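You operate a simulated robot arm through the tools that you are given. There is no shell and no other tool. Be economical: measure what you need, move in short steps, check, and stop when the job is done.

Carry out the task below with a simulated robot arm. There is one attempt and no reset: what you move stays moved.

Task
Add about 90 ml of milk to the orange mug's coffee and stir it in.
Fine: the milk is in the creamer; stir with the teaspoon; put creamer and spoon back. Set down upright: creamer.

It is judged by the outcome, as a careful person would: the job done as asked, and still so three seconds after it is handed in. It fails if anything else is knocked over, pushed out of place, dropped, spilled or broken.

Robot
A 6-joint arm with a two-finger parallel gripper, fixed in place. Base frame: the origin is at the foot of the arm, x ahead of it, y to its left, z up; the work surface is at about z = 90. Readings come in cm, rad, newtons and seconds.
With the tool pointing down near the work surface it reaches from about 24 to 64 cm from the base axis. Its first joint turns from -1.152 to 1.152 rad. Payload 2.7 kg.
Tool frame: the origin (TCP) lies between the finger pads and is the grasp point; the fingertips stand 2.3 cm ahead of it; z points along the fingers, y is the line along which they close. The gripper opens to 9.4 cm. The fingers are 3.8 cm wide and 1 cm thick; the gripper's body (5.4 by 9.6 cm) begins 3.9 cm behind the TCP.
Orientation is that of the tool frame in the base frame, as a unit quaternion [x, y, z, w]. With the fingers straight down and closing along the base's y, the tool's x points along the base's -x, its y along +y and its z along -z.

Tools
- The arm moves only by the tool drive_tool. Its argument "series" is a list of rows, each a list of 7 numbers: the shift along the tool's x, y, z in units of 500 mm (1.0 is 500 mm), then the turn, a rotation vector about the tool's x, y, z in units of 60 degrees (1.0 is 60 degrees), then the gripper command, from -1 (shut) to 1 (fully open), values between in proportion. In form: [[tx, ty, tz, rx, ry, rz, fingers], ...]. A call has 1 to 10 rows; each row is the pose to reach, as a shift and turn from the pose commanded when the call began, along the tool's axes at that moment. A call with a number of a shift or a turn outside -1 to 1 is refused whole. A row lasts 0.2 s, in which the tool goes at most 5 cm and 0.15 rad; a call with a longer step from one row to the next is refused whole, and so is a gripper value outside its range. Where a pose cannot be reached the arm comes as near as it can. A force on the tool above 40 N (or 10 N above the force at the start of the call, whichever is more), or a blocked arm, ends the call early, and 0.2 s more pass. Each finger travels about 4.5 cm/s and halts on what it meets, pressing with about 40 N; the grip force reading is that of the motor and also rises with nothing between the fingers. The clock runs only during rows and for 0.2 s after the last one: add rows that repeat a pose to give the fingers time. It gives the time, the measured TCP pose, the force on the tool (base axes), the opening and the grip force at its end, in the units of the frame above (readings bear some noise), with the torque about the TCP (base axes, N m) and any sound that the robot's microphone picked up.
- Cameras (640 x 400 px; columns grow to the right, rows downward): "scene" is fixed at [8.35, -43.68, 140.73]; the picture's right is [0.71, -0.71, 0.00], its down [-0.39, -0.39, -0.83] and it looks along [0.59, 0.59, -0.56] (base axes); focal length 281 px, centre (320, 200). "wrist" rides on the gripper at [8.7, 1.6, -7.4] in the tool frame; the picture's right is [-0.18, 0.98, 0.00], its down [-0.58, -0.11, -0.81] and it looks along [-0.79, -0.15, 0.59] (tool axes); focal length 243 px, centre (320, 200). There is no depth. A picture from a camera that has moved, and an enlarged one, comes with that camera's place and axes in the base frame and with its lens.
- grab_frame(camera): a new picture of that camera. No time passes.
- close_up(camera, box): a new picture of the part [left, top, right, bottom] of that camera's present view, enlarged. No time passes.
- hand_in(): hands the job in; it is judged then, once.

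Go step by step. Nothing tells you positions but the pictures and the camera data: compare them with the known pose of the tool, close in by small moves and look again before you grip or let go. The budget is 120 turns and 76 pictures, counting those below and the enlarged ones. Unless the task says otherwise, let go and move clear before handing in, and close with one line.

The tools are called after ">>>" by a JSON object that holds its "fn" and its "kwargs". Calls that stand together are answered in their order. drive_tool: Moves the arm, as the interface text tells. Its arguments: {"type":"object","properties":{"series":{"type":"array"}},"required":["series"]} The other tools are called the same way: grab_frame (camera) takes a picture; close_up (camera, box) takes an enlarged picture of a part of a camera's view; hand_in () hands the job in.

At the start:

```text
time: 0.0
tool_pos: [40.56, 12.3, 124.02]
tool_rot: [0.002, 1.0, 0.0, 0.0]
ft_force: [-1.1, -0.1, 0.0]
ft_torque: [-0.01, -0.02, -0.03]
width: 9.42
gripper_force: 0.0
```

scene: 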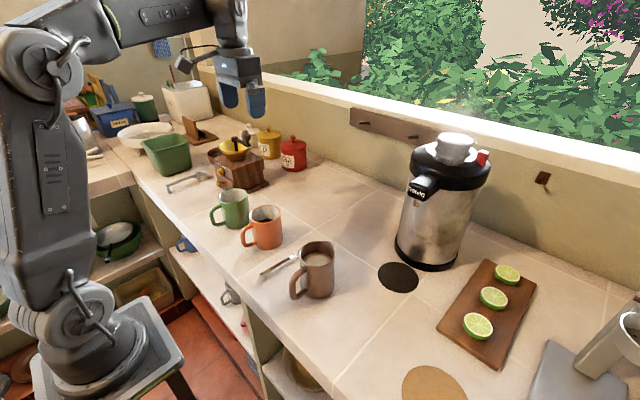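
wrist: 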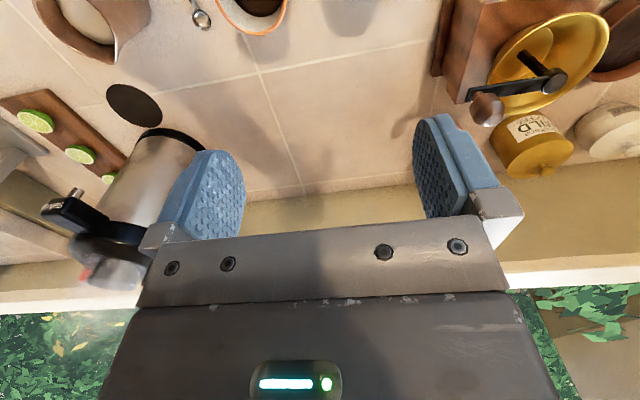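

I see a green mug, an orange mug and a brown handled vessel with a spoon beside it. I'll enlarge these to identify the creamer and the spoon.

>>> {"fn": "close_up", "kwargs": {"camera": "scene", "box": [190, 170, 350, 310]}}

>>> {"fn": "close_up", "kwargs": {"camera": "wrist", "box": [40, 0, 320, 130]}}

>>> {"fn": "close_up", "kwargs": {"camera": "scene", "box": [380, 260, 640, 400]}}

```text
2.86 times, centred on (270, 240) of scene
camera zoom: at [8.35, -43.68, 140.73], right [0.71, -0.71, 0.0], down [-0.39, -0.39, -0.83], along [0.59, 0.59, -0.56], focal length 804 px, centre (463, 86)
```

zoom: 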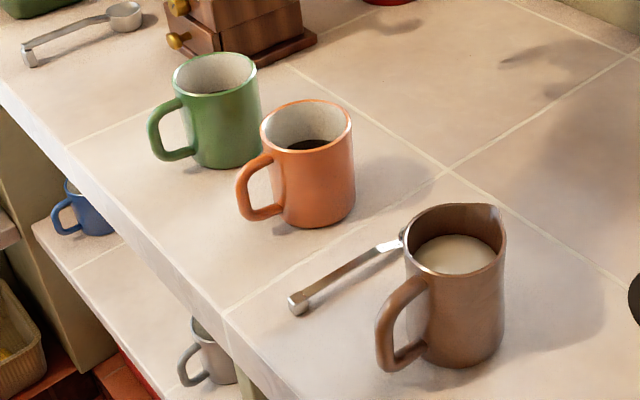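

```text
2.29 times, centred on (180, 65) of wrist
camera zoom: at [31.9, 13.91, 131.52], right [0.19, 0.98, 0.0], down [0.58, -0.11, 0.81], along [0.79, -0.15, -0.59], focal length 555 px, centre (640, 509)
```

zoom: 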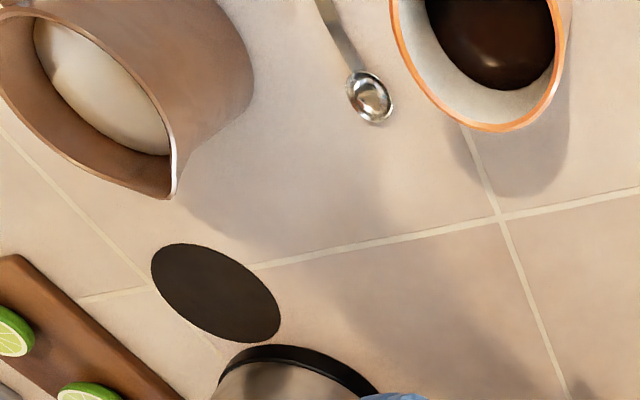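

```text
2.46 times, centred on (510, 330) of scene
camera zoom: at [8.35, -43.68, 140.73], right [0.71, -0.71, 0.0], down [-0.39, -0.39, -0.83], along [0.59, 0.59, -0.56], focal length 693 px, centre (-148, -120)
```

zoom: 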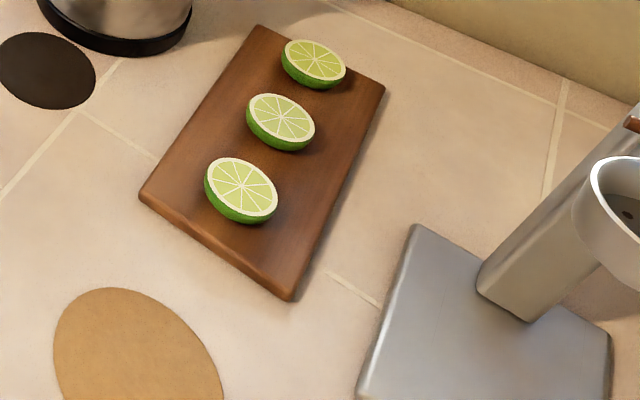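

The brown pitcher near (37,-15), spout about +x and handle toward the robot, is the creamer. The teaspoon runs along x at y≈-4, and the orange mug is near (38,4.6). I'll look closely at the gripper and at the arm's side.

>>> {"fn": "close_up", "kwargs": {"camera": "scene", "box": [150, 20, 310, 130]}}

>>> {"fn": "drive_tool", "kwargs": {"series": [[0, 0, 0, 0, -0.14, 0, 1], [0, 0, 0, 0, -0.28, 0, 1], [0, 0, 0, 0, -0.42, 0, 1], [0, 0, 0, 0, -0.56, 0, 1], [0, 0, 0, 0, -0.7, 0, 1], [0, 0, 0, 0, -0.75, 0, 1]]}}

```text
3.64 times, centred on (230, 75) of scene
camera zoom: at [8.35, -43.68, 140.73], right [0.71, -0.71, 0.0], down [-0.39, -0.39, -0.83], along [0.59, 0.59, -0.56], focal length 1023 px, centre (647, 654)
```

zoom: 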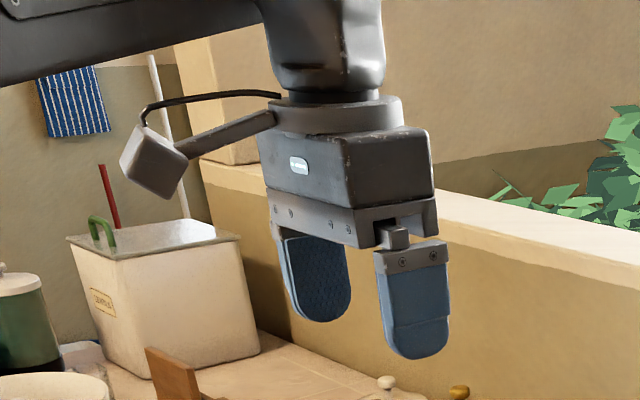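

```text
time: 1.4
tool_pos: [40.65, 12.29, 124.17]
tool_rot: [0.0, 0.923, 0.0, 0.384]
ft_force: [0.5, -0.4, 0.9]
ft_torque: [0.03, 0.01, 0.0]
width: 9.4
gripper_force: 0.1
```

The arm tilts freely. I'll go in front of the creamer with the tool down to view it from above.

>>> {"fn": "drive_tool", "kwargs": {"series": [[0.046, -0.078, -0.009, 0, 0.107, 0, 1], [0.091, -0.156, -0.018, 0, 0.214, 0, 1], [0.137, -0.234, -0.028, 0, 0.321, 0, 1], [0.183, -0.312, -0.037, 0, 0.428, 0, 1], [0.229, -0.39, -0.046, 0, 0.535, 0, 1], [0.274, -0.468, -0.056, 0, 0.642, 0, 1], [0.32, -0.546, -0.065, 0, 0.75, 0, 1], [0.32, -0.546, -0.065, 0, 0.75, 0, 1]]}}

>>> {"fn": "grab_frame", "kwargs": {"camera": "wrist"}}

>>> {"fn": "grab_frame", "kwargs": {"camera": "scene"}}

```text
time: 3.2
tool_pos: [27.02, -15.15, 115.16]
tool_rot: [0.001, 1.0, 0.0, -0.001]
ft_force: [-0.9, 0.2, -0.2]
ft_torque: [-0.01, 0.01, -0.03]
width: 9.43
gripper_force: 0.0
```

```text
69 pictures are left
camera wrist: at [18.36, -13.53, 122.6], right [0.18, 0.98, 0.0], down [0.58, -0.11, 0.81], along [0.79, -0.15, -0.59], focal length 243 px, centre (320, 200)
```

wrist: 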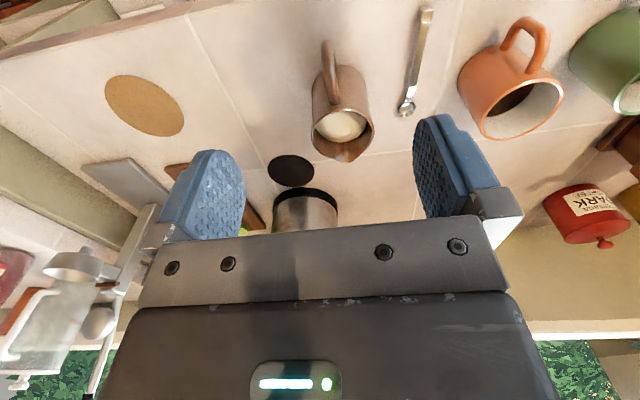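

```text
68 pictures are left
```

scene: 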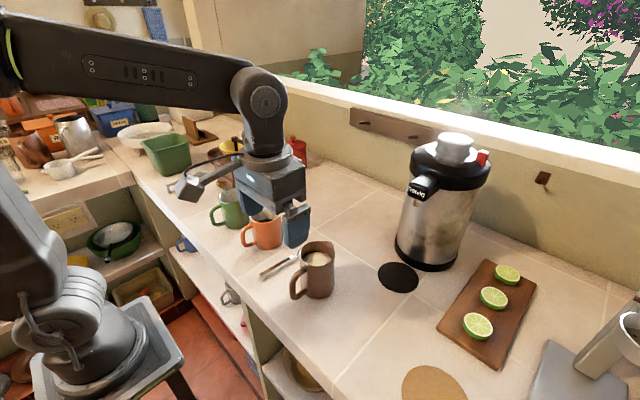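

>>> {"fn": "close_up", "kwargs": {"camera": "wrist", "box": [270, 0, 570, 180]}}

```text
2.13 times, centred on (420, 90) of wrist
camera zoom: at [18.36, -13.53, 122.6], right [0.18, 0.98, 0.0], down [0.58, -0.11, 0.81], along [0.79, -0.15, -0.59], focal length 518 px, centre (107, 435)
```

zoom: 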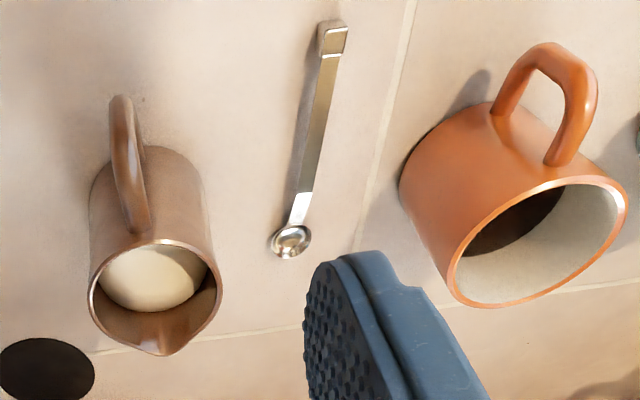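

The creamer's centre is at about (36.2,-14.4) with the rim at z≈100.6, and its handle points straight to the robot. Before gripping, I'll test empty whether the arm reaches the pour attitude, with the tool tilted back past vertical near the mug.

>>> {"fn": "drive_tool", "kwargs": {"series": [[-0.02, 0.078, 0.02, 0, 0.1, 0, 1], [-0.04, 0.156, 0.04, 0, 0.2, 0, 1], [-0.06, 0.234, 0.06, 0, 0.3, 0, 1], [-0.08, 0.312, 0.08, 0, 0.4, 0, 1], [-0.1, 0.39, 0.12, 0, 0.5, 0, 1], [-0.1, 0.39, 0.12, 0, 0.6, 0, 1], [-0.1, 0.39, 0.12, 0, 0.7, 0, 1], [-0.1, 0.39, 0.12, 0, 0.8, 0, 1], [-0.1, 0.39, 0.12, 0, 0.8, 0, 1]]}}

>>> {"fn": "grab_frame", "kwargs": {"camera": "scene"}}

>>> {"fn": "grab_frame", "kwargs": {"camera": "wrist"}}

```text
time: 5.2
tool_pos: [31.93, 4.45, 109.1]
tool_rot: [0.0, 0.913, 0.001, -0.408]
ft_force: [0.5, -0.3, 0.2]
ft_torque: [-0.01, 0.0, 0.0]
width: 9.4
gripper_force: 0.1
```

```text
66 pictures are left
```

scene: 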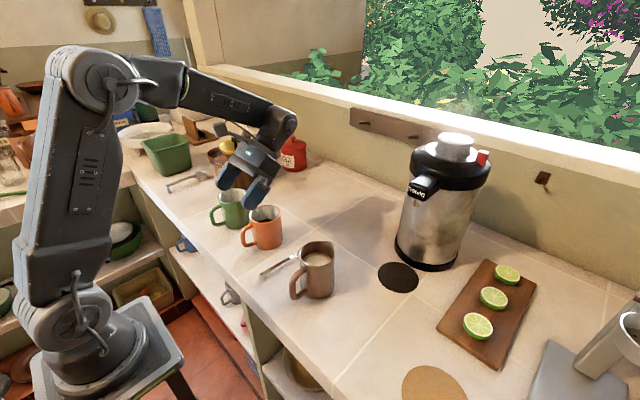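

```text
65 pictures are left
camera wrist: at [31.74, 6.14, 120.45], right [0.12, 0.98, -0.14], down [0.99, -0.11, 0.11], along [0.09, -0.15, -0.98], focal length 243 px, centre (320, 200)
```

wrist: 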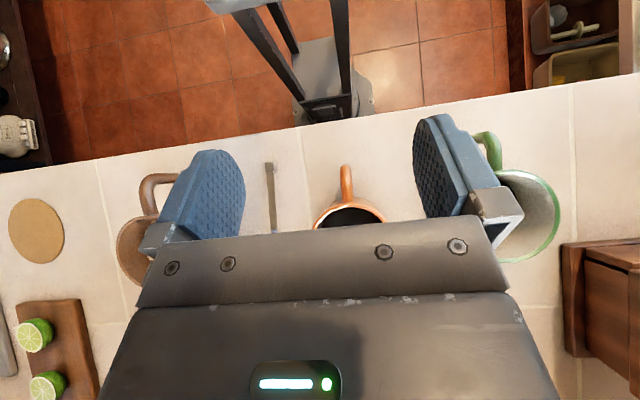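

The pour attitude is reachable to 48° past vertical. I'll return to the creamer and approach with a 25° forward tilt so the palm clears the rim and handle.

>>> {"fn": "drive_tool", "kwargs": {"series": [[0.01, -0.06, -0.004, 0, -0.13, 0, 1], [0.02, -0.12, -0.008, 0, -0.26, 0, 1], [0.03, -0.18, -0.011, 0, -0.39, 0, 1], [0.04, -0.24, -0.014, 0, -0.52, 0, 1], [0.05, -0.3, -0.018, 0, -0.65, 0, 1], [0.062, -0.376, -0.021, 0, -0.78, 0, 1], [0.062, -0.376, -0.021, 0, -0.9, 0, 1], [0.062, -0.376, -0.021, 0, -1.0, 0, 1], [0.062, -0.376, -0.021, 0, -1.0, 0, 1]]}}

```text
time: 7.2
tool_pos: [30.54, -14.45, 112.12]
tool_rot: [0.001, 0.994, 0.0, 0.105]
ft_force: [-0.2, 0.8, 0.8]
ft_torque: [0.02, 0.04, -0.01]
width: 9.4
gripper_force: 0.1
```

Tilting the rest of the way and descending a little, then checking the alignment.

>>> {"fn": "drive_tool", "kwargs": {"series": [[0.006, 0, 0.03, 0, -0.11, 0, 1], [0.0125, 0, 0.059, 0, -0.217, 0, 1], [0.0125, 0, 0.059, 0, -0.217, 0, 1]]}}

>>> {"fn": "grab_frame", "kwargs": {"camera": "wrist"}}

>>> {"fn": "close_up", "kwargs": {"camera": "scene", "box": [190, 170, 350, 310]}}

```text
time: 8.0
tool_pos: [30.73, -14.29, 109.02]
tool_rot: [0.001, 0.976, 0.001, 0.217]
ft_force: [-0.8, 0.2, -0.6]
ft_torque: [-0.02, 0.01, 0.06]
width: 9.42
gripper_force: 0.0
```

```text
64 pictures are left
camera wrist: at [19.68, -12.64, 112.06], right [0.17, 0.98, 0.08], down [0.18, -0.11, 0.98], along [0.97, -0.15, -0.2], focal length 243 px, centre (320, 200)
```

wrist: 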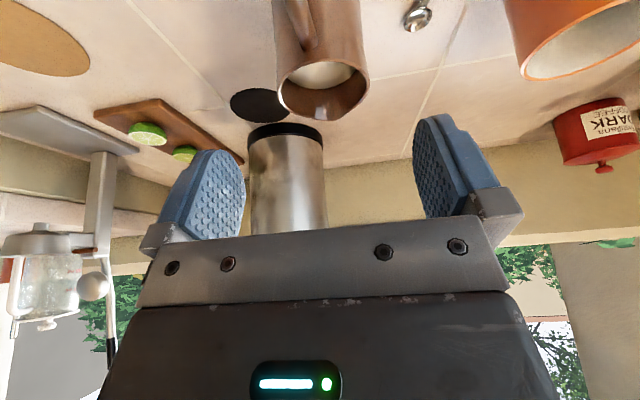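

```text
2.86 times, centred on (270, 240) of scene
camera zoom: at [8.35, -43.68, 140.73], right [0.71, -0.71, 0.0], down [-0.39, -0.39, -0.83], along [0.59, 0.59, -0.56], focal length 804 px, centre (463, 86)
```

zoom: 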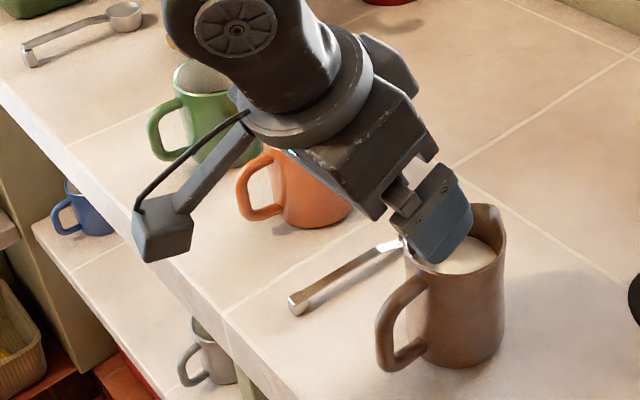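

The lateral alignment is right (creamer y≈-14.3). I'll advance 8 cm along the tool and check.

>>> {"fn": "drive_tool", "kwargs": {"series": [[0, 0, 0.06, 0, 0, 0, 1], [0, 0, 0.12, 0, 0, 0, 1], [0, 0, 0.16, 0, 0, 0, 1]]}}

>>> {"fn": "close_up", "kwargs": {"camera": "scene", "box": [230, 190, 360, 310]}}

>>> {"fn": "grab_frame", "kwargs": {"camera": "wrist"}}

```text
time: 8.8
tool_pos: [33.99, -14.18, 101.67]
tool_rot: [0.0, 0.976, 0.0, 0.218]
ft_force: [-1.2, -1.0, -0.6]
ft_torque: [0.02, 0.01, -0.05]
width: 9.4
gripper_force: 0.0
```

```text
3.33 times, centred on (295, 250) of scene
camera zoom: at [8.35, -43.68, 140.73], right [0.71, -0.71, 0.0], down [-0.39, -0.39, -0.83], along [0.59, 0.59, -0.56], focal length 938 px, centre (403, 33)
```

zoom: 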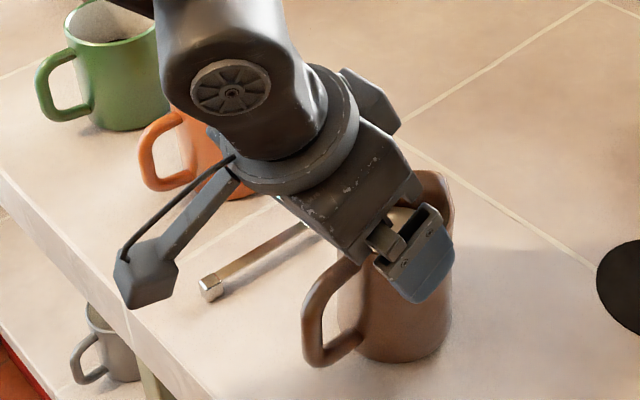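

```text
61 pictures are left
camera wrist: at [22.97, -12.63, 104.81], right [0.17, 0.98, 0.08], down [0.19, -0.11, 0.98], along [0.97, -0.15, -0.2], focal length 243 px, centre (320, 200)
```

wrist: 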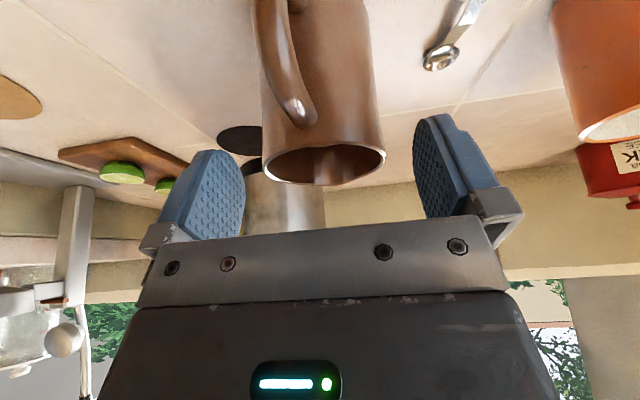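

Still centred. Advancing 2.6 cm more and looking again for palm clearance.

>>> {"fn": "drive_tool", "kwargs": {"series": [[0, 0, 0.03, 0, 0, 0, 1], [0, 0, 0.052, 0, 0, 0, 1], [0, 0, 0.052, 0, 0, 0, 1]]}}

>>> {"fn": "close_up", "kwargs": {"camera": "scene", "box": [250, 210, 350, 310]}}

>>> {"fn": "grab_frame", "kwargs": {"camera": "wrist"}}

```text
time: 9.6
tool_pos: [35.14, -14.31, 99.38]
tool_rot: [0.0, 0.976, 0.0, 0.218]
ft_force: [-0.2, 0.3, -0.6]
ft_torque: [0.0, -0.01, 0.0]
width: 9.41
gripper_force: 0.1
```

```text
4.00 times, centred on (300, 260) of scene
camera zoom: at [8.35, -43.68, 140.73], right [0.71, -0.71, 0.0], down [-0.39, -0.39, -0.83], along [0.59, 0.59, -0.56], focal length 1126 px, centre (400, -40)
```

zoom: 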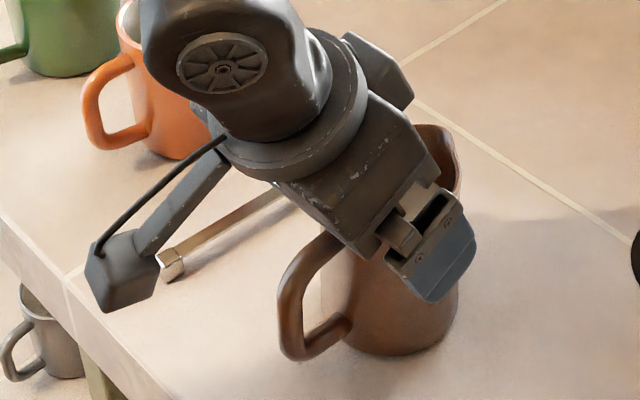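

```text
59 pictures are left
camera wrist: at [24.12, -12.59, 102.47], right [0.17, 0.98, 0.08], down [0.18, -0.11, 0.98], along [0.97, -0.15, -0.2], focal length 243 px, centre (320, 200)
```

wrist: 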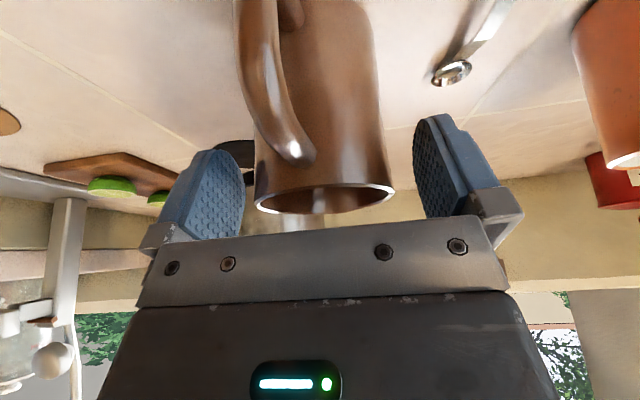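

Gap to the palm is about 2 cm. Advancing 1.3 cm more and closing the fingers.

>>> {"fn": "drive_tool", "kwargs": {"series": [[0, 0, 0.026, 0, 0, 0, 1], [0, 0, 0.026, 0, 0, 0, 1], [0, 0, 0.026, 0, 0, 0, 0.6], [0, 0, 0.026, 0, 0, 0, 0.3], [0, 0, 0.026, 0, 0, 0, -0.2], [0, 0, 0.026, 0, 0, 0, -1], [0, 0, 0.026, 0, 0, 0, -1], [0, 0, 0.026, 0, 0, 0, -1]]}}

>>> {"fn": "close_up", "kwargs": {"camera": "scene", "box": [250, 210, 350, 310]}}

>>> {"fn": "grab_frame", "kwargs": {"camera": "wrist"}}

```text
time: 11.4
tool_pos: [35.5, -14.25, 98.24]
tool_rot: [0.001, 0.976, 0.0, 0.217]
ft_force: [1.1, -2.6, -0.5]
ft_torque: [-0.22, -0.16, -0.03]
width: 7.33
gripper_force: 39.5
```

```text
4.00 times, centred on (300, 260) of scene
camera zoom: at [8.36, -43.68, 140.73], right [0.71, -0.71, 0.0], down [-0.39, -0.39, -0.83], along [0.59, 0.59, -0.56], focal length 1126 px, centre (400, -40)
```

zoom: 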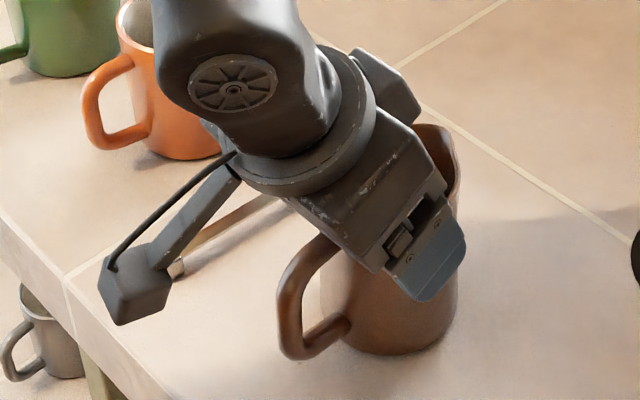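

```text
57 pictures are left
camera wrist: at [24.53, -12.67, 101.33], right [0.17, 0.98, 0.08], down [0.18, -0.11, 0.98], along [0.97, -0.15, -0.2], focal length 243 px, centre (320, 200)
```

wrist: 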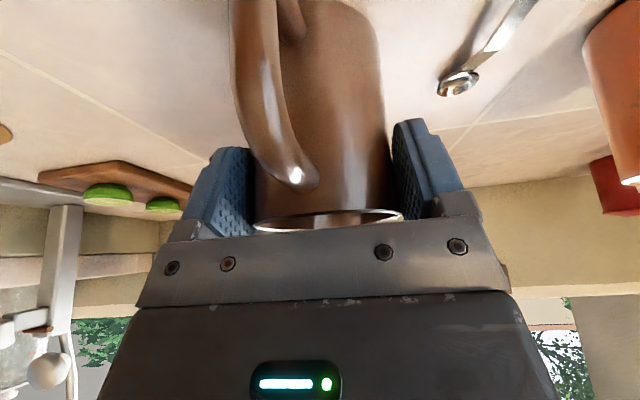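

The grip is firm (7.33 cm wide, 40 N). Lifting slowly 8 cm and weighing.

>>> {"fn": "drive_tool", "kwargs": {"series": [[-0.0085, 0, -0.018, 0, 0, 0, -1], [-0.0254, 0, -0.0544, 0, 0, 0, -1], [-0.0423, 0, -0.0906, 0, 0, 0, -1], [-0.0592, 0, -0.1269, 0, 0, 0, -1], [-0.0677, 0, -0.145, 0, 0, 0, -1], [-0.0677, 0, -0.145, 0, 0, 0, -1], [-0.0677, 0, -0.145, 0, 0, 0, -1]]}}

>>> {"fn": "close_up", "kwargs": {"camera": "scene", "box": [190, 150, 350, 310]}}

>>> {"fn": "drive_tool", "kwargs": {"series": [[0, 0, 0, 0, 0, 0, -1]]}}

>>> {"fn": "drive_tool", "kwargs": {"series": [[0, 0, 0, 0, 0, 0, -1]]}}

>>> {"fn": "drive_tool", "kwargs": {"series": [[0, 0, 0, 0, 0, 0, -1]]}}

>>> {"fn": "drive_tool", "kwargs": {"series": [[0, 0, 0, 0, 0, 0, -1]]}}

```text
time: 13.0
tool_pos: [35.78, -14.54, 106.21]
tool_rot: [0.001, 0.976, -0.001, 0.216]
ft_force: [-0.8, 1.0, -4.5]
ft_torque: [0.03, 0.06, -0.02]
width: 7.29
gripper_force: 40.3
```

```text
2.50 times, centred on (270, 230) of scene
camera zoom: at [8.36, -43.68, 140.73], right [0.71, -0.71, 0.0], down [-0.39, -0.39, -0.83], along [0.59, 0.59, -0.56], focal length 704 px, centre (445, 125)
```

zoom: 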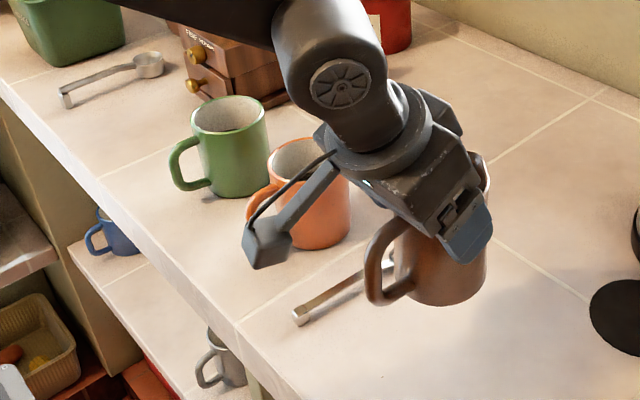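

```text
time: 13.4
tool_pos: [35.74, -14.43, 106.24]
tool_rot: [0.0, 0.976, 0.0, 0.216]
ft_force: [-0.2, 0.2, -4.5]
ft_torque: [-0.01, 0.05, 0.04]
width: 7.29
gripper_force: 40.5
```

```text
time: 13.8
tool_pos: [35.73, -14.45, 106.22]
tool_rot: [0.0, 0.976, 0.0, 0.216]
ft_force: [0.5, 0.7, -4.9]
ft_torque: [0.01, 0.03, -0.01]
width: 7.31
gripper_force: 40.1
```

```text
time: 14.2
tool_pos: [35.6, -14.49, 106.09]
tool_rot: [0.001, 0.976, 0.0, 0.216]
ft_force: [1.6, -1.4, -5.0]
ft_torque: [0.03, 0.07, 0.03]
width: 7.3
gripper_force: 40.1
```

```text
time: 14.6
tool_pos: [35.87, -14.4, 106.12]
tool_rot: [0.001, 0.976, 0.0, 0.217]
ft_force: [0.2, -0.1, -4.5]
ft_torque: [0.0, 0.08, -0.05]
width: 7.28
gripper_force: 39.4
```

Held weight is about 4.7 N, so 90 ml out means about 3.8 N. The mug's handle faces the robot, so I'll yaw the creamer about 60° to pour from the front-right side, lifting first.

>>> {"fn": "drive_tool", "kwargs": {"series": [[-0.004, 0.012, -0.015, -0.053, 0, -0.113, -1], [-0.007, 0.025, -0.03, -0.106, 0, -0.226, -1], [-0.01, 0.037, -0.045, -0.159, 0, -0.34, -1], [-0.014, 0.05, -0.06, -0.212, 0, -0.453, -1], [-0.017, 0.062, -0.075, -0.264, 0, -0.566, -1], [-0.021, 0.075, -0.09, -0.317, 0, -0.68, -1], [-0.024, 0.087, -0.105, -0.37, 0, -0.793, -1], [-0.027, 0.1, -0.12, -0.423, 0, -0.906, -1], [-0.027, 0.1, -0.12, -0.423, 0, -0.906, -1]]}}

>>> {"fn": "grab_frame", "kwargs": {"camera": "scene"}}

>>> {"fn": "grab_frame", "kwargs": {"camera": "wrist"}}

```text
time: 16.6
tool_pos: [34.46, -9.42, 112.46]
tool_rot: [-0.488, 0.845, 0.109, 0.188]
ft_force: [0.0, 0.0, -5.0]
ft_torque: [-0.05, 0.04, -0.02]
width: 7.29
gripper_force: 39.9
```

```text
55 pictures are left
```

scene: 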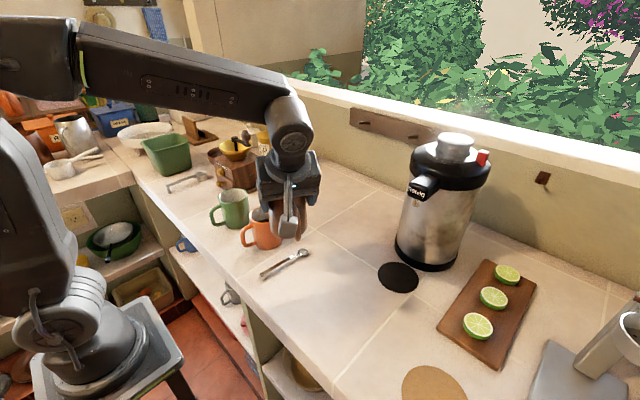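

```text
54 pictures are left
camera wrist: at [27.46, -18.07, 115.4], right [-0.77, 0.64, 0.08], down [0.19, 0.11, 0.98], along [0.61, 0.77, -0.2], focal length 243 px, centre (320, 200)
```

wrist: 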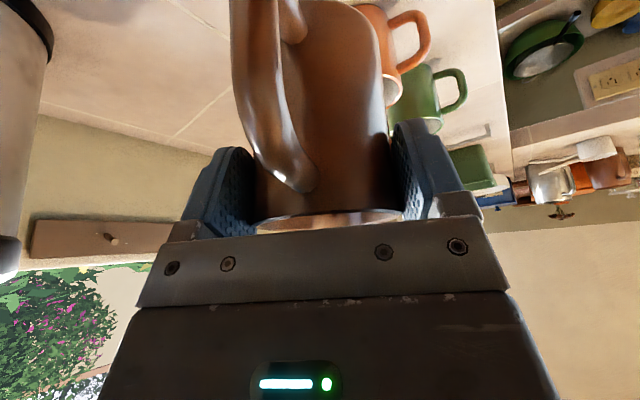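

The creamer is yawed and upright. Moving next to the mug with a gentle 15° pre-tilt, below the pouring point.

>>> {"fn": "drive_tool", "kwargs": {"series": [[-0.012, 0.015, 0.026, 0, 0.04, 0, -1], [-0.025, 0.03, 0.052, 0, 0.083, 0, -1], [-0.037, 0.046, 0.079, 0, 0.125, 0, -1], [-0.05, 0.061, 0.105, 0, 0.167, 0, -1], [-0.062, 0.076, 0.131, 0, 0.208, 0, -1], [-0.0744, 0.0912, 0.1574, 0, 0.25, 0, -1], [-0.0744, 0.0912, 0.1574, 0, 0.25, 0, -1]]}}

>>> {"fn": "close_up", "kwargs": {"camera": "scene", "box": [180, 110, 350, 290]}}

>>> {"fn": "grab_frame", "kwargs": {"camera": "wrist"}}

```text
time: 18.2
tool_pos: [33.75, -1.12, 106.67]
tool_rot: [-0.497, 0.863, 0.044, 0.076]
ft_force: [-0.5, -0.2, -4.9]
ft_torque: [-0.01, 0.0, -0.02]
width: 7.28
gripper_force: 40.3
```

```text
2.22 times, centred on (265, 200) of scene
camera zoom: at [8.36, -43.68, 140.73], right [0.71, -0.71, 0.0], down [-0.39, -0.39, -0.83], along [0.59, 0.59, -0.56], focal length 625 px, centre (442, 200)
```

zoom: 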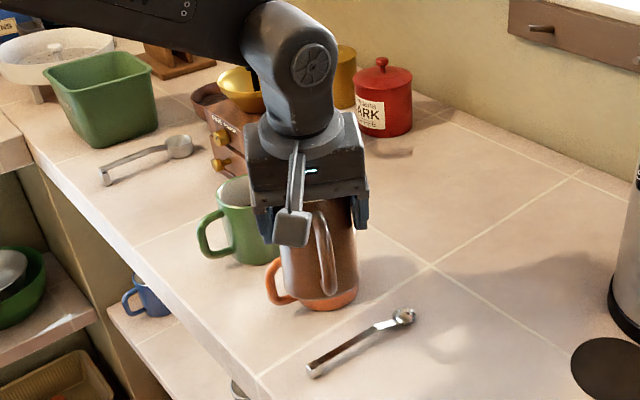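

```text
52 pictures are left
camera wrist: at [27.46, -8.82, 112.51], right [-0.76, 0.65, 0.03], down [0.31, 0.32, 0.9], along [0.57, 0.69, -0.44], focal length 243 px, centre (320, 200)
```

wrist: 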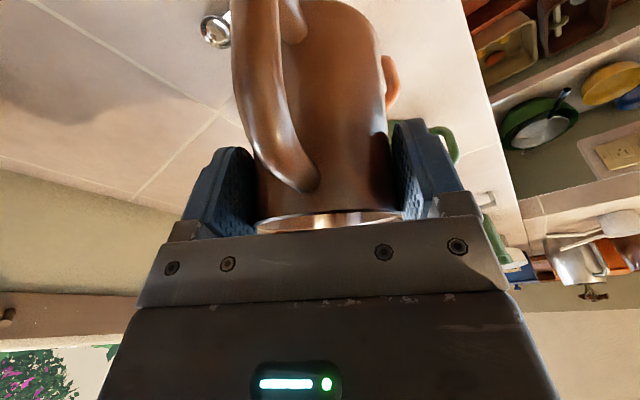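

The geometry puts the lip about 1.5 cm short of the mug's centre. Lowering while tilting to 25°, about where flow should begin.

>>> {"fn": "drive_tool", "kwargs": {"series": [[0.0043, 0, 0.0175, 0, 0.083, 0, -1], [0.0086, 0, 0.035, 0, 0.167, 0, -1], [0.0086, 0, 0.035, 0, 0.167, 0, -1]]}}

>>> {"fn": "close_up", "kwargs": {"camera": "scene", "box": [215, 170, 315, 270]}}

```text
time: 19.0
tool_pos: [33.67, -1.39, 104.97]
tool_rot: [-0.5, 0.866, 0.0, 0.001]
ft_force: [-0.4, 0.7, -4.6]
ft_torque: [0.06, -0.01, 0.02]
width: 7.27
gripper_force: 39.7
```

```text
4.00 times, centred on (265, 220) of scene
camera zoom: at [8.36, -43.68, 140.73], right [0.71, -0.71, 0.0], down [-0.39, -0.39, -0.83], along [0.59, 0.59, -0.56], focal length 1126 px, centre (540, 120)
```

zoom: 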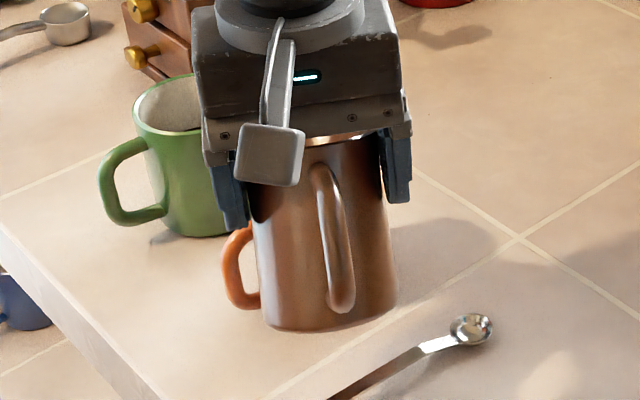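

Clear of the mug and nothing spilt. Tilting about the lip to 35° and weighing.

>>> {"fn": "drive_tool", "kwargs": {"series": [[-0.0003, 0, -0.0049, 0, 0.042, 0, -1], [-0.0006, 0, -0.0098, 0, 0.083, 0, -1], [-0.0009, 0, -0.0146, 0, 0.125, 0, -1], [-0.0012, 0, -0.0195, 0, 0.167, 0, -1], [-0.0012, 0, -0.0195, 0, 0.167, 0, -1], [-0.0012, 0, -0.0195, 0, 0.167, 0, -1]]}}

>>> {"fn": "drive_tool", "kwargs": {"series": [[0, 0, 0, 0, 0, 0, -1]]}}

>>> {"fn": "drive_tool", "kwargs": {"series": [[0, 0, 0, 0, 0, 0, -1]]}}

>>> {"fn": "drive_tool", "kwargs": {"series": [[0, 0, 0, 0, 0, 0, -1]]}}

>>> {"fn": "close_up", "kwargs": {"camera": "scene", "box": [215, 170, 315, 270]}}

```text
time: 20.4
tool_pos: [33.66, -1.27, 105.9]
tool_rot: [-0.497, 0.863, -0.043, -0.075]
ft_force: [0.2, 0.9, -5.9]
ft_torque: [0.03, -0.01, -0.01]
width: 7.28
gripper_force: 39.2
```

```text
time: 20.8
tool_pos: [33.67, -1.33, 105.94]
tool_rot: [-0.497, 0.863, -0.044, -0.075]
ft_force: [-0.6, -0.2, -5.0]
ft_torque: [0.05, -0.04, 0.03]
width: 7.29
gripper_force: 39.7
```

```text
time: 21.2
tool_pos: [33.82, -1.17, 106.0]
tool_rot: [-0.497, 0.863, -0.044, -0.076]
ft_force: [0.1, 0.1, -4.7]
ft_torque: [0.08, -0.04, -0.01]
width: 7.28
gripper_force: 39.6
```

```text
time: 21.6
tool_pos: [33.65, -1.3, 105.98]
tool_rot: [-0.497, 0.863, -0.044, -0.075]
ft_force: [-0.1, 0.4, -5.6]
ft_torque: [0.03, -0.02, 0.03]
width: 7.3
gripper_force: 40.3
```

```text
4.00 times, centred on (265, 220) of scene
camera zoom: at [8.36, -43.68, 140.73], right [0.71, -0.71, 0.0], down [-0.39, -0.39, -0.83], along [0.59, 0.59, -0.56], focal length 1126 px, centre (540, 120)
```

zoom: 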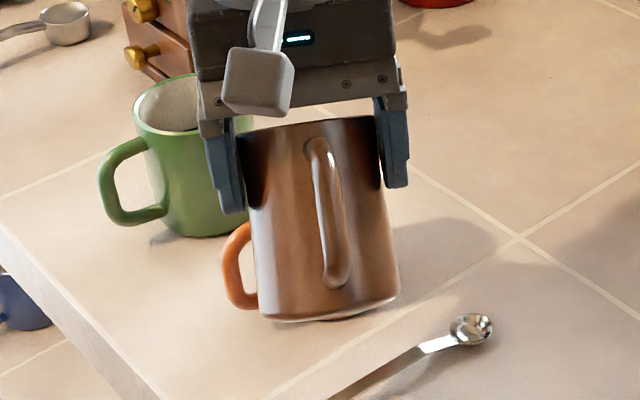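

No detectable flow yet at 35°. Tilting another 7° and weighing.

>>> {"fn": "drive_tool", "kwargs": {"series": [[-0.0001, 0, -0.0045, 0, 0.039, 0, -1], [-0.0003, 0, -0.009, 0, 0.078, 0, -1], [-0.0005, 0, -0.0136, 0, 0.117, 0, -1], [-0.0005, 0, -0.0136, 0, 0.117, 0, -1]]}}

>>> {"fn": "drive_tool", "kwargs": {"series": [[0, 0, 0, 0, 0, 0, -1]]}}

>>> {"fn": "drive_tool", "kwargs": {"series": [[0, 0, 0, 0, 0, 0, -1]]}}

>>> {"fn": "drive_tool", "kwargs": {"series": [[0, 0, 0, 0, 0, 0, -1]]}}

>>> {"fn": "drive_tool", "kwargs": {"series": [[0, 0, 0, 0, 0, 0, -1]]}}

>>> {"fn": "grab_frame", "kwargs": {"camera": "wrist"}}

```text
time: 22.6
tool_pos: [33.82, -1.07, 106.62]
tool_rot: [-0.494, 0.857, -0.074, -0.127]
ft_force: [0.8, 0.2, -5.4]
ft_torque: [0.06, 0.0, -0.02]
width: 7.28
gripper_force: 39.2
```

```text
time: 23.0
tool_pos: [33.83, -1.14, 106.64]
tool_rot: [-0.494, 0.857, -0.074, -0.129]
ft_force: [-0.5, -0.9, -5.4]
ft_torque: [0.07, -0.05, 0.02]
width: 7.25
gripper_force: 39.8
```

```text
time: 23.4
tool_pos: [33.87, -1.12, 106.6]
tool_rot: [-0.495, 0.856, -0.074, -0.128]
ft_force: [0.6, -0.1, -3.5]
ft_torque: [0.06, -0.02, -0.01]
width: 7.29
gripper_force: 39.7
```

```text
time: 23.8
tool_pos: [33.87, -1.18, 106.49]
tool_rot: [-0.494, 0.857, -0.074, -0.128]
ft_force: [-0.1, -0.1, -4.8]
ft_torque: [0.08, -0.05, -0.01]
width: 7.29
gripper_force: 39.6
```

```text
time: 24.2
tool_pos: [33.73, -1.08, 106.59]
tool_rot: [-0.494, 0.857, -0.074, -0.128]
ft_force: [0.3, -0.8, -4.2]
ft_torque: [0.06, -0.03, 0.0]
width: 7.3
gripper_force: 40.2
```

```text
49 pictures are left
camera wrist: at [29.36, -5.6, 116.19], right [-0.76, 0.64, -0.05], down [0.49, 0.63, 0.6], along [0.42, 0.43, -0.8], focal length 243 px, centre (320, 200)
```

wrist: 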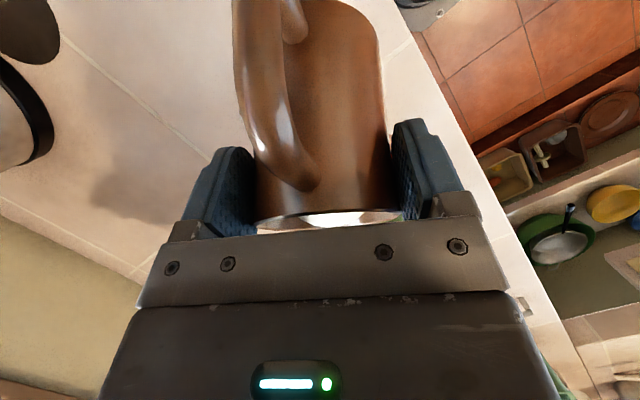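

Still no clear weight loss at 42°. I'll enlarge the rim area in the wrist view and tilt 6° more.

>>> {"fn": "close_up", "kwargs": {"camera": "wrist", "box": [230, 180, 430, 250]}}

>>> {"fn": "drive_tool", "kwargs": {"series": [[-0.0001, 0, -0.0039, 0, 0.033, 0, -1], [-0.0002, 0, -0.0078, 0, 0.067, 0, -1], [-0.0003, 0, -0.0117, 0, 0.1, 0, -1], [-0.0003, 0, -0.0117, 0, 0.1, 0, -1]]}}

>>> {"fn": "drive_tool", "kwargs": {"series": [[0, 0, 0, 0, 0, 0, -1]]}}

>>> {"fn": "drive_tool", "kwargs": {"series": [[0, 0, 0, 0, 0, 0, -1]]}}

>>> {"fn": "drive_tool", "kwargs": {"series": [[0, 0, 0, 0, 0, 0, -1]]}}

>>> {"fn": "close_up", "kwargs": {"camera": "wrist", "box": [230, 180, 430, 250]}}

```text
3.20 times, centred on (330, 215) of wrist
camera zoom: at [29.36, -5.6, 116.19], right [-0.76, 0.64, -0.05], down [0.49, 0.63, 0.6], along [0.42, 0.43, -0.8], focal length 776 px, centre (288, 152)
```

zoom: 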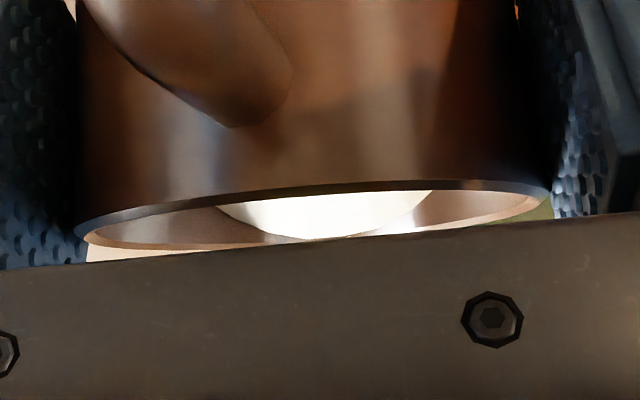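

```text
time: 25.2
tool_pos: [33.93, -1.05, 107.2]
tool_rot: [-0.489, 0.849, -0.099, -0.173]
ft_force: [0.1, 0.1, -4.7]
ft_torque: [0.04, -0.02, -0.02]
width: 7.3
gripper_force: 40.5
```

```text
time: 25.6
tool_pos: [33.97, -1.04, 107.15]
tool_rot: [-0.489, 0.849, -0.1, -0.173]
ft_force: [-0.4, 0.3, -4.5]
ft_torque: [0.04, -0.08, 0.02]
width: 7.28
gripper_force: 39.7
```

```text
time: 26.0
tool_pos: [33.96, -1.03, 107.2]
tool_rot: [-0.489, 0.849, -0.099, -0.172]
ft_force: [0.0, 0.1, -4.7]
ft_torque: [0.08, -0.05, 0.0]
width: 7.28
gripper_force: 39.5
```

```text
time: 26.4
tool_pos: [33.98, -0.98, 107.21]
tool_rot: [-0.489, 0.849, -0.099, -0.173]
ft_force: [0.0, 0.1, -4.9]
ft_torque: [0.07, -0.04, -0.03]
width: 7.27
gripper_force: 40.1
```

```text
3.20 times, centred on (330, 215) of wrist
camera zoom: at [29.98, -4.53, 117.4], right [-0.77, 0.64, -0.07], down [0.52, 0.68, 0.52], along [0.38, 0.36, -0.85], focal length 776 px, centre (288, 152)
```

zoom: 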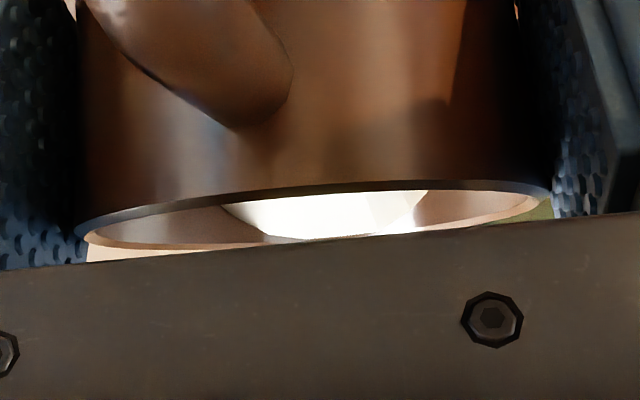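

Milk now sits at the lip, so flow is only starting. I'll go on to 54° slowly and weigh, looking for the stream.

>>> {"fn": "drive_tool", "kwargs": {"series": [[-0.0001, 0, -0.0039, 0, 0.033, 0, -1], [-0.0002, 0, -0.0078, 0, 0.067, 0, -1], [-0.0003, 0, -0.0117, 0, 0.1, 0, -1]]}}

>>> {"fn": "close_up", "kwargs": {"camera": "scene", "box": [215, 150, 325, 270]}}

>>> {"fn": "drive_tool", "kwargs": {"series": [[0, 0, 0, 0, 0, 0, -1]]}}

>>> {"fn": "drive_tool", "kwargs": {"series": [[0, 0, 0, 0, 0, 0, -1]]}}

>>> {"fn": "drive_tool", "kwargs": {"series": [[0, 0, 0, 0, 0, 0, -1]]}}

>>> {"fn": "drive_tool", "kwargs": {"series": [[0, 0, 0, 0, 0, 0, -1]]}}

>>> {"fn": "close_up", "kwargs": {"camera": "wrist", "box": [230, 180, 430, 250]}}

```text
time: 27.2
tool_pos: [34.02, -0.91, 107.54]
tool_rot: [-0.484, 0.838, -0.125, -0.217]
ft_force: [0.4, 0.0, -5.1]
ft_torque: [0.08, -0.05, 0.02]
width: 7.26
gripper_force: 40.0
```

```text
3.33 times, centred on (270, 210) of scene
camera zoom: at [8.36, -43.68, 140.73], right [0.71, -0.71, 0.0], down [-0.39, -0.39, -0.83], along [0.59, 0.59, -0.56], focal length 938 px, centre (487, 167)
```

zoom: 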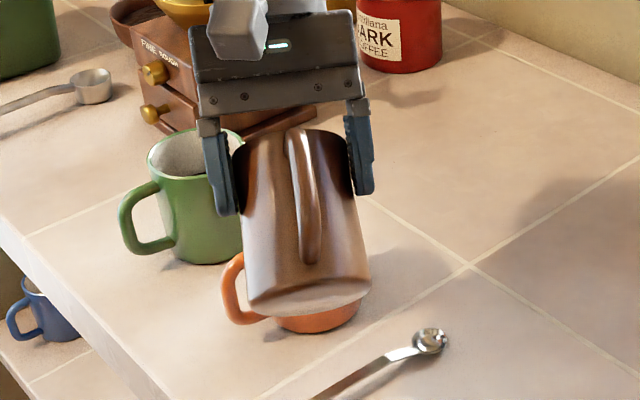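

```text
time: 27.6
tool_pos: [34.06, -0.83, 107.7]
tool_rot: [-0.484, 0.839, -0.125, -0.217]
ft_force: [0.2, -0.4, -3.9]
ft_torque: [0.09, -0.08, 0.0]
width: 7.3
gripper_force: 39.8
```

```text
time: 28.0
tool_pos: [34.15, -0.73, 107.62]
tool_rot: [-0.484, 0.839, -0.125, -0.217]
ft_force: [0.0, 0.3, -4.6]
ft_torque: [0.08, -0.04, -0.02]
width: 7.31
gripper_force: 40.5
```

```text
time: 28.4
tool_pos: [34.11, -0.82, 107.73]
tool_rot: [-0.483, 0.839, -0.126, -0.217]
ft_force: [-0.2, -0.2, -3.9]
ft_torque: [0.04, -0.07, 0.04]
width: 7.25
gripper_force: 40.0
```

```text
time: 28.8
tool_pos: [34.05, -0.81, 107.67]
tool_rot: [-0.482, 0.839, -0.125, -0.217]
ft_force: [0.0, 0.2, -3.7]
ft_torque: [0.06, 0.0, -0.02]
width: 7.29
gripper_force: 39.8
```

```text
3.20 times, centred on (330, 215) of wrist
camera zoom: at [30.68, -3.44, 118.36], right [-0.77, 0.63, -0.09], down [0.54, 0.72, 0.42], along [0.33, 0.28, -0.9], focal length 776 px, centre (288, 152)
```

zoom: 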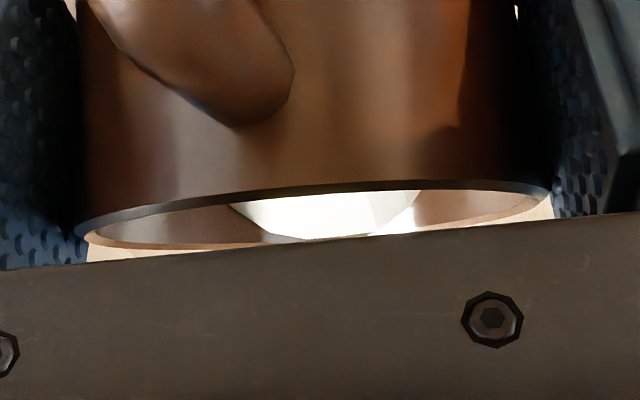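

Weight is now about 4.0 N, so I may be near 70–90 ml. I'll tilt back to stop the flow, staying over the mug, and take several weighings.

>>> {"fn": "drive_tool", "kwargs": {"series": [[-0.0035, 0, 0.0135, 0, -0.121, 0, -1], [-0.0075, 0, 0.027, 0, -0.242, 0, -1], [-0.0115, 0, 0.0405, 0, -0.363, 0, -1], [-0.0155, 0, 0.0538, 0, -0.483, 0, -1], [-0.0155, 0, 0.0538, 0, -0.483, 0, -1]]}}

>>> {"fn": "drive_tool", "kwargs": {"series": [[0, 0, 0, 0, 0, 0, -1]]}}

>>> {"fn": "drive_tool", "kwargs": {"series": [[0, 0, 0, 0, 0, 0, -1]]}}

>>> {"fn": "drive_tool", "kwargs": {"series": [[0, 0, 0, 0, 0, 0, -1]]}}

>>> {"fn": "drive_tool", "kwargs": {"series": [[0, 0, 0, 0, 0, 0, -1]]}}

>>> {"fn": "drive_tool", "kwargs": {"series": [[0, 0, 0, 0, 0, 0, -1]]}}

>>> {"fn": "drive_tool", "kwargs": {"series": [[0, 0, 0, 0, 0, 0, -1]]}}

>>> {"fn": "drive_tool", "kwargs": {"series": [[0, 0, 0, 0, 0, 0, -1]]}}

>>> {"fn": "drive_tool", "kwargs": {"series": [[0, 0, 0, 0, 0, 0, -1]]}}

```text
time: 30.0
tool_pos: [33.75, -1.2, 104.91]
tool_rot: [-0.499, 0.866, 0.0, 0.001]
ft_force: [-0.1, -0.2, -3.8]
ft_torque: [0.02, -0.02, 0.0]
width: 7.28
gripper_force: 40.0
```

```text
time: 30.4
tool_pos: [33.75, -1.33, 104.92]
tool_rot: [-0.499, 0.867, 0.0, -0.001]
ft_force: [-0.2, -0.5, -3.7]
ft_torque: [0.01, -0.08, -0.02]
width: 7.28
gripper_force: 39.5
```

```text
time: 30.8
tool_pos: [33.81, -1.14, 104.97]
tool_rot: [-0.499, 0.867, 0.0, 0.001]
ft_force: [0.2, 0.1, -3.2]
ft_torque: [0.02, -0.02, -0.01]
width: 7.26
gripper_force: 40.5
```

```text
time: 31.2
tool_pos: [33.65, -1.17, 104.98]
tool_rot: [-0.499, 0.866, 0.0, 0.0]
ft_force: [0.6, 0.0, -4.3]
ft_torque: [0.0, -0.02, -0.01]
width: 7.29
gripper_force: 40.0
```

```text
time: 31.6
tool_pos: [33.7, -1.3, 104.91]
tool_rot: [-0.499, 0.866, 0.001, -0.001]
ft_force: [0.3, 0.7, -4.0]
ft_torque: [0.0, -0.02, 0.01]
width: 7.26
gripper_force: 39.7
```

```text
time: 32.0
tool_pos: [33.73, -1.23, 104.93]
tool_rot: [-0.5, 0.866, 0.001, 0.0]
ft_force: [0.3, 0.2, -3.4]
ft_torque: [-0.01, -0.05, -0.02]
width: 7.28
gripper_force: 40.4
```

```text
time: 32.4
tool_pos: [33.77, -1.27, 104.87]
tool_rot: [-0.5, 0.866, -0.001, -0.001]
ft_force: [-0.4, -0.5, -5.1]
ft_torque: [0.01, 0.0, 0.03]
width: 7.26
gripper_force: 39.9
```

```text
time: 32.8
tool_pos: [33.83, -1.26, 104.9]
tool_rot: [-0.499, 0.867, 0.001, 0.0]
ft_force: [-0.2, -0.2, -3.9]
ft_torque: [-0.01, 0.0, 0.04]
width: 7.31
gripper_force: 39.7
```

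```text
time: 33.2
tool_pos: [33.81, -1.26, 104.96]
tool_rot: [-0.499, 0.867, 0.0, 0.0]
ft_force: [0.1, -0.1, -4.1]
ft_torque: [0.05, -0.01, 0.04]
width: 7.27
gripper_force: 39.9
```

Mean reading is 3.94 N against 4.7–4.9 N before, so about 80–100 ml. I'll retreat with the creamer upright and compare the coffee level in the scene view.

>>> {"fn": "drive_tool", "kwargs": {"series": [[0.015, 0, -0.04, 0, -0.03, 0, -1], [0.05, -0.02, -0.09, 0, -0.13, 0, -1], [0.09, -0.06, -0.12, 0, -0.23, 0, -1], [0.13, -0.12, -0.12, 0, -0.33, 0, -1], [0.168, -0.189, -0.12, 0, -0.417, 0, -1], [0.168, -0.189, -0.12, 0, -0.417, 0, -1]]}}

>>> {"fn": "grab_frame", "kwargs": {"camera": "scene"}}

>>> {"fn": "close_up", "kwargs": {"camera": "scene", "box": [190, 170, 350, 310]}}

```text
time: 34.6
tool_pos: [37.72, -13.3, 111.01]
tool_rot: [-0.488, 0.846, 0.108, 0.188]
ft_force: [0.8, -0.8, -4.0]
ft_torque: [-0.05, 0.02, 0.0]
width: 7.29
gripper_force: 40.2
```

```text
44 pictures are left
```

scene: 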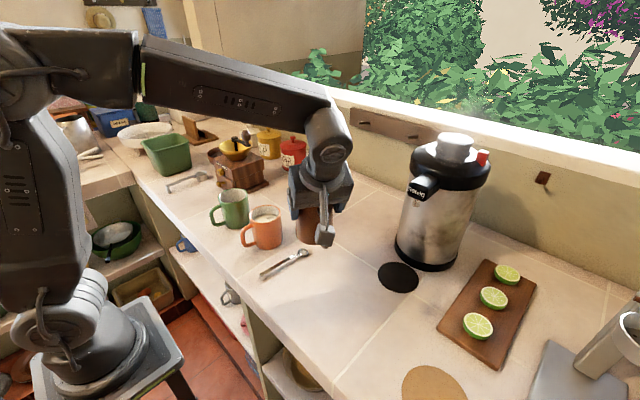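

```text
2.86 times, centred on (270, 240) of scene
camera zoom: at [8.36, -43.68, 140.73], right [0.71, -0.71, 0.0], down [-0.39, -0.39, -0.83], along [0.59, 0.59, -0.56], focal length 804 px, centre (463, 86)
```

zoom: 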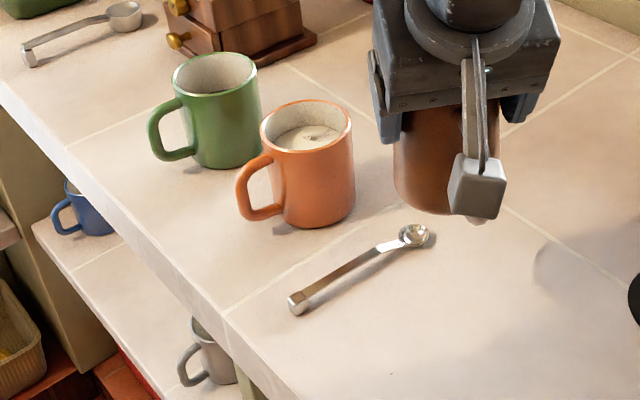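

Milk went cleanly into the mug, nothing spilt. I'll magnify the mug to measure the level rise.

>>> {"fn": "close_up", "kwargs": {"camera": "scene", "box": [235, 195, 295, 235]}}

```text
10.00 times, centred on (265, 215) of scene
camera zoom: at [8.36, -43.68, 140.73], right [0.71, -0.71, 0.0], down [-0.39, -0.39, -0.83], along [0.59, 0.59, -0.56], focal length 2814 px, centre (870, 50)
```

zoom: 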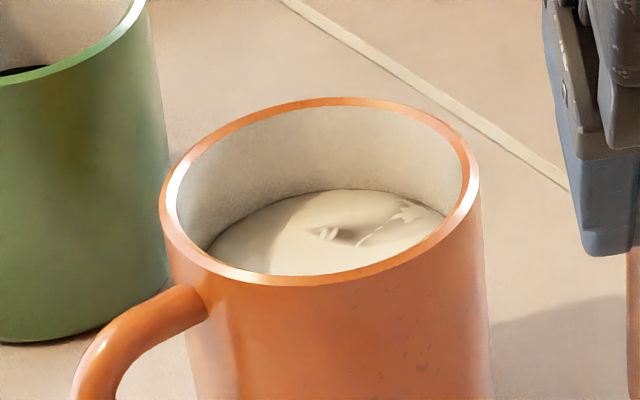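

The level now stands about 2.4 cm below the rim, and the estimates conflict (visual about 55 ml, weight about 95 ml). I'll put the creamer back in its place and compare with the initial pictures, topping up if needed.

>>> {"fn": "drive_tool", "kwargs": {"series": [[0.011, 0.003, 0.011, 0.053, 0, 0.113, -1], [0.022, 0.007, 0.023, 0.106, 0, 0.226, -1], [0.033, 0.01, 0.034, 0.159, 0, 0.34, -1], [0.044, 0.014, 0.046, 0.212, 0, 0.453, -1], [0.054, 0.017, 0.057, 0.264, 0, 0.566, -1], [0.065, 0.021, 0.069, 0.317, 0, 0.68, -1], [0.076, 0.024, 0.08, 0.37, 0, 0.793, -1], [0.087, 0.0276, 0.092, 0.423, 0, 0.906, -1], [0.087, 0.0276, 0.092, 0.423, 0, 0.906, -1]]}}

>>> {"fn": "close_up", "kwargs": {"camera": "scene", "box": [190, 170, 350, 310]}}

>>> {"fn": "grab_frame", "kwargs": {"camera": "wrist"}}

```text
time: 36.6
tool_pos: [35.49, -14.27, 104.98]
tool_rot: [0.001, 0.976, 0.0, 0.216]
ft_force: [0.0, -0.5, -3.3]
ft_torque: [0.02, 0.01, 0.0]
width: 7.29
gripper_force: 39.9
```

```text
2.86 times, centred on (270, 240) of scene
camera zoom: at [8.36, -43.68, 140.73], right [0.71, -0.71, 0.0], down [-0.39, -0.39, -0.83], along [0.59, 0.59, -0.56], focal length 804 px, centre (463, 86)
```

zoom: 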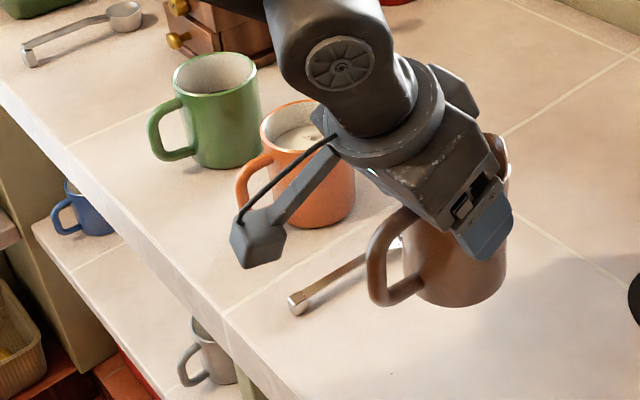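

```text
40 pictures are left
camera wrist: at [24.53, -12.7, 108.01], right [0.17, 0.98, 0.08], down [0.19, -0.11, 0.98], along [0.97, -0.15, -0.2], focal length 243 px, centre (320, 200)
```

wrist: 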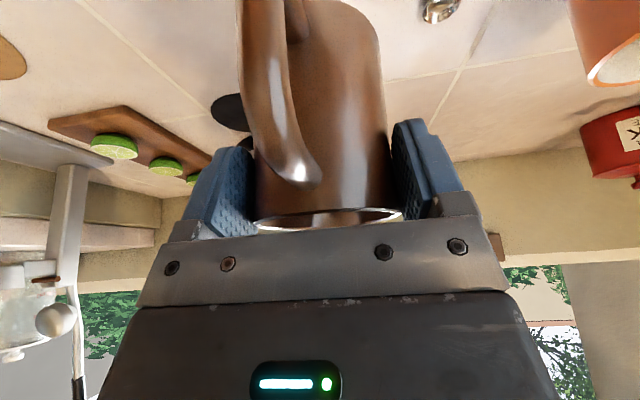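

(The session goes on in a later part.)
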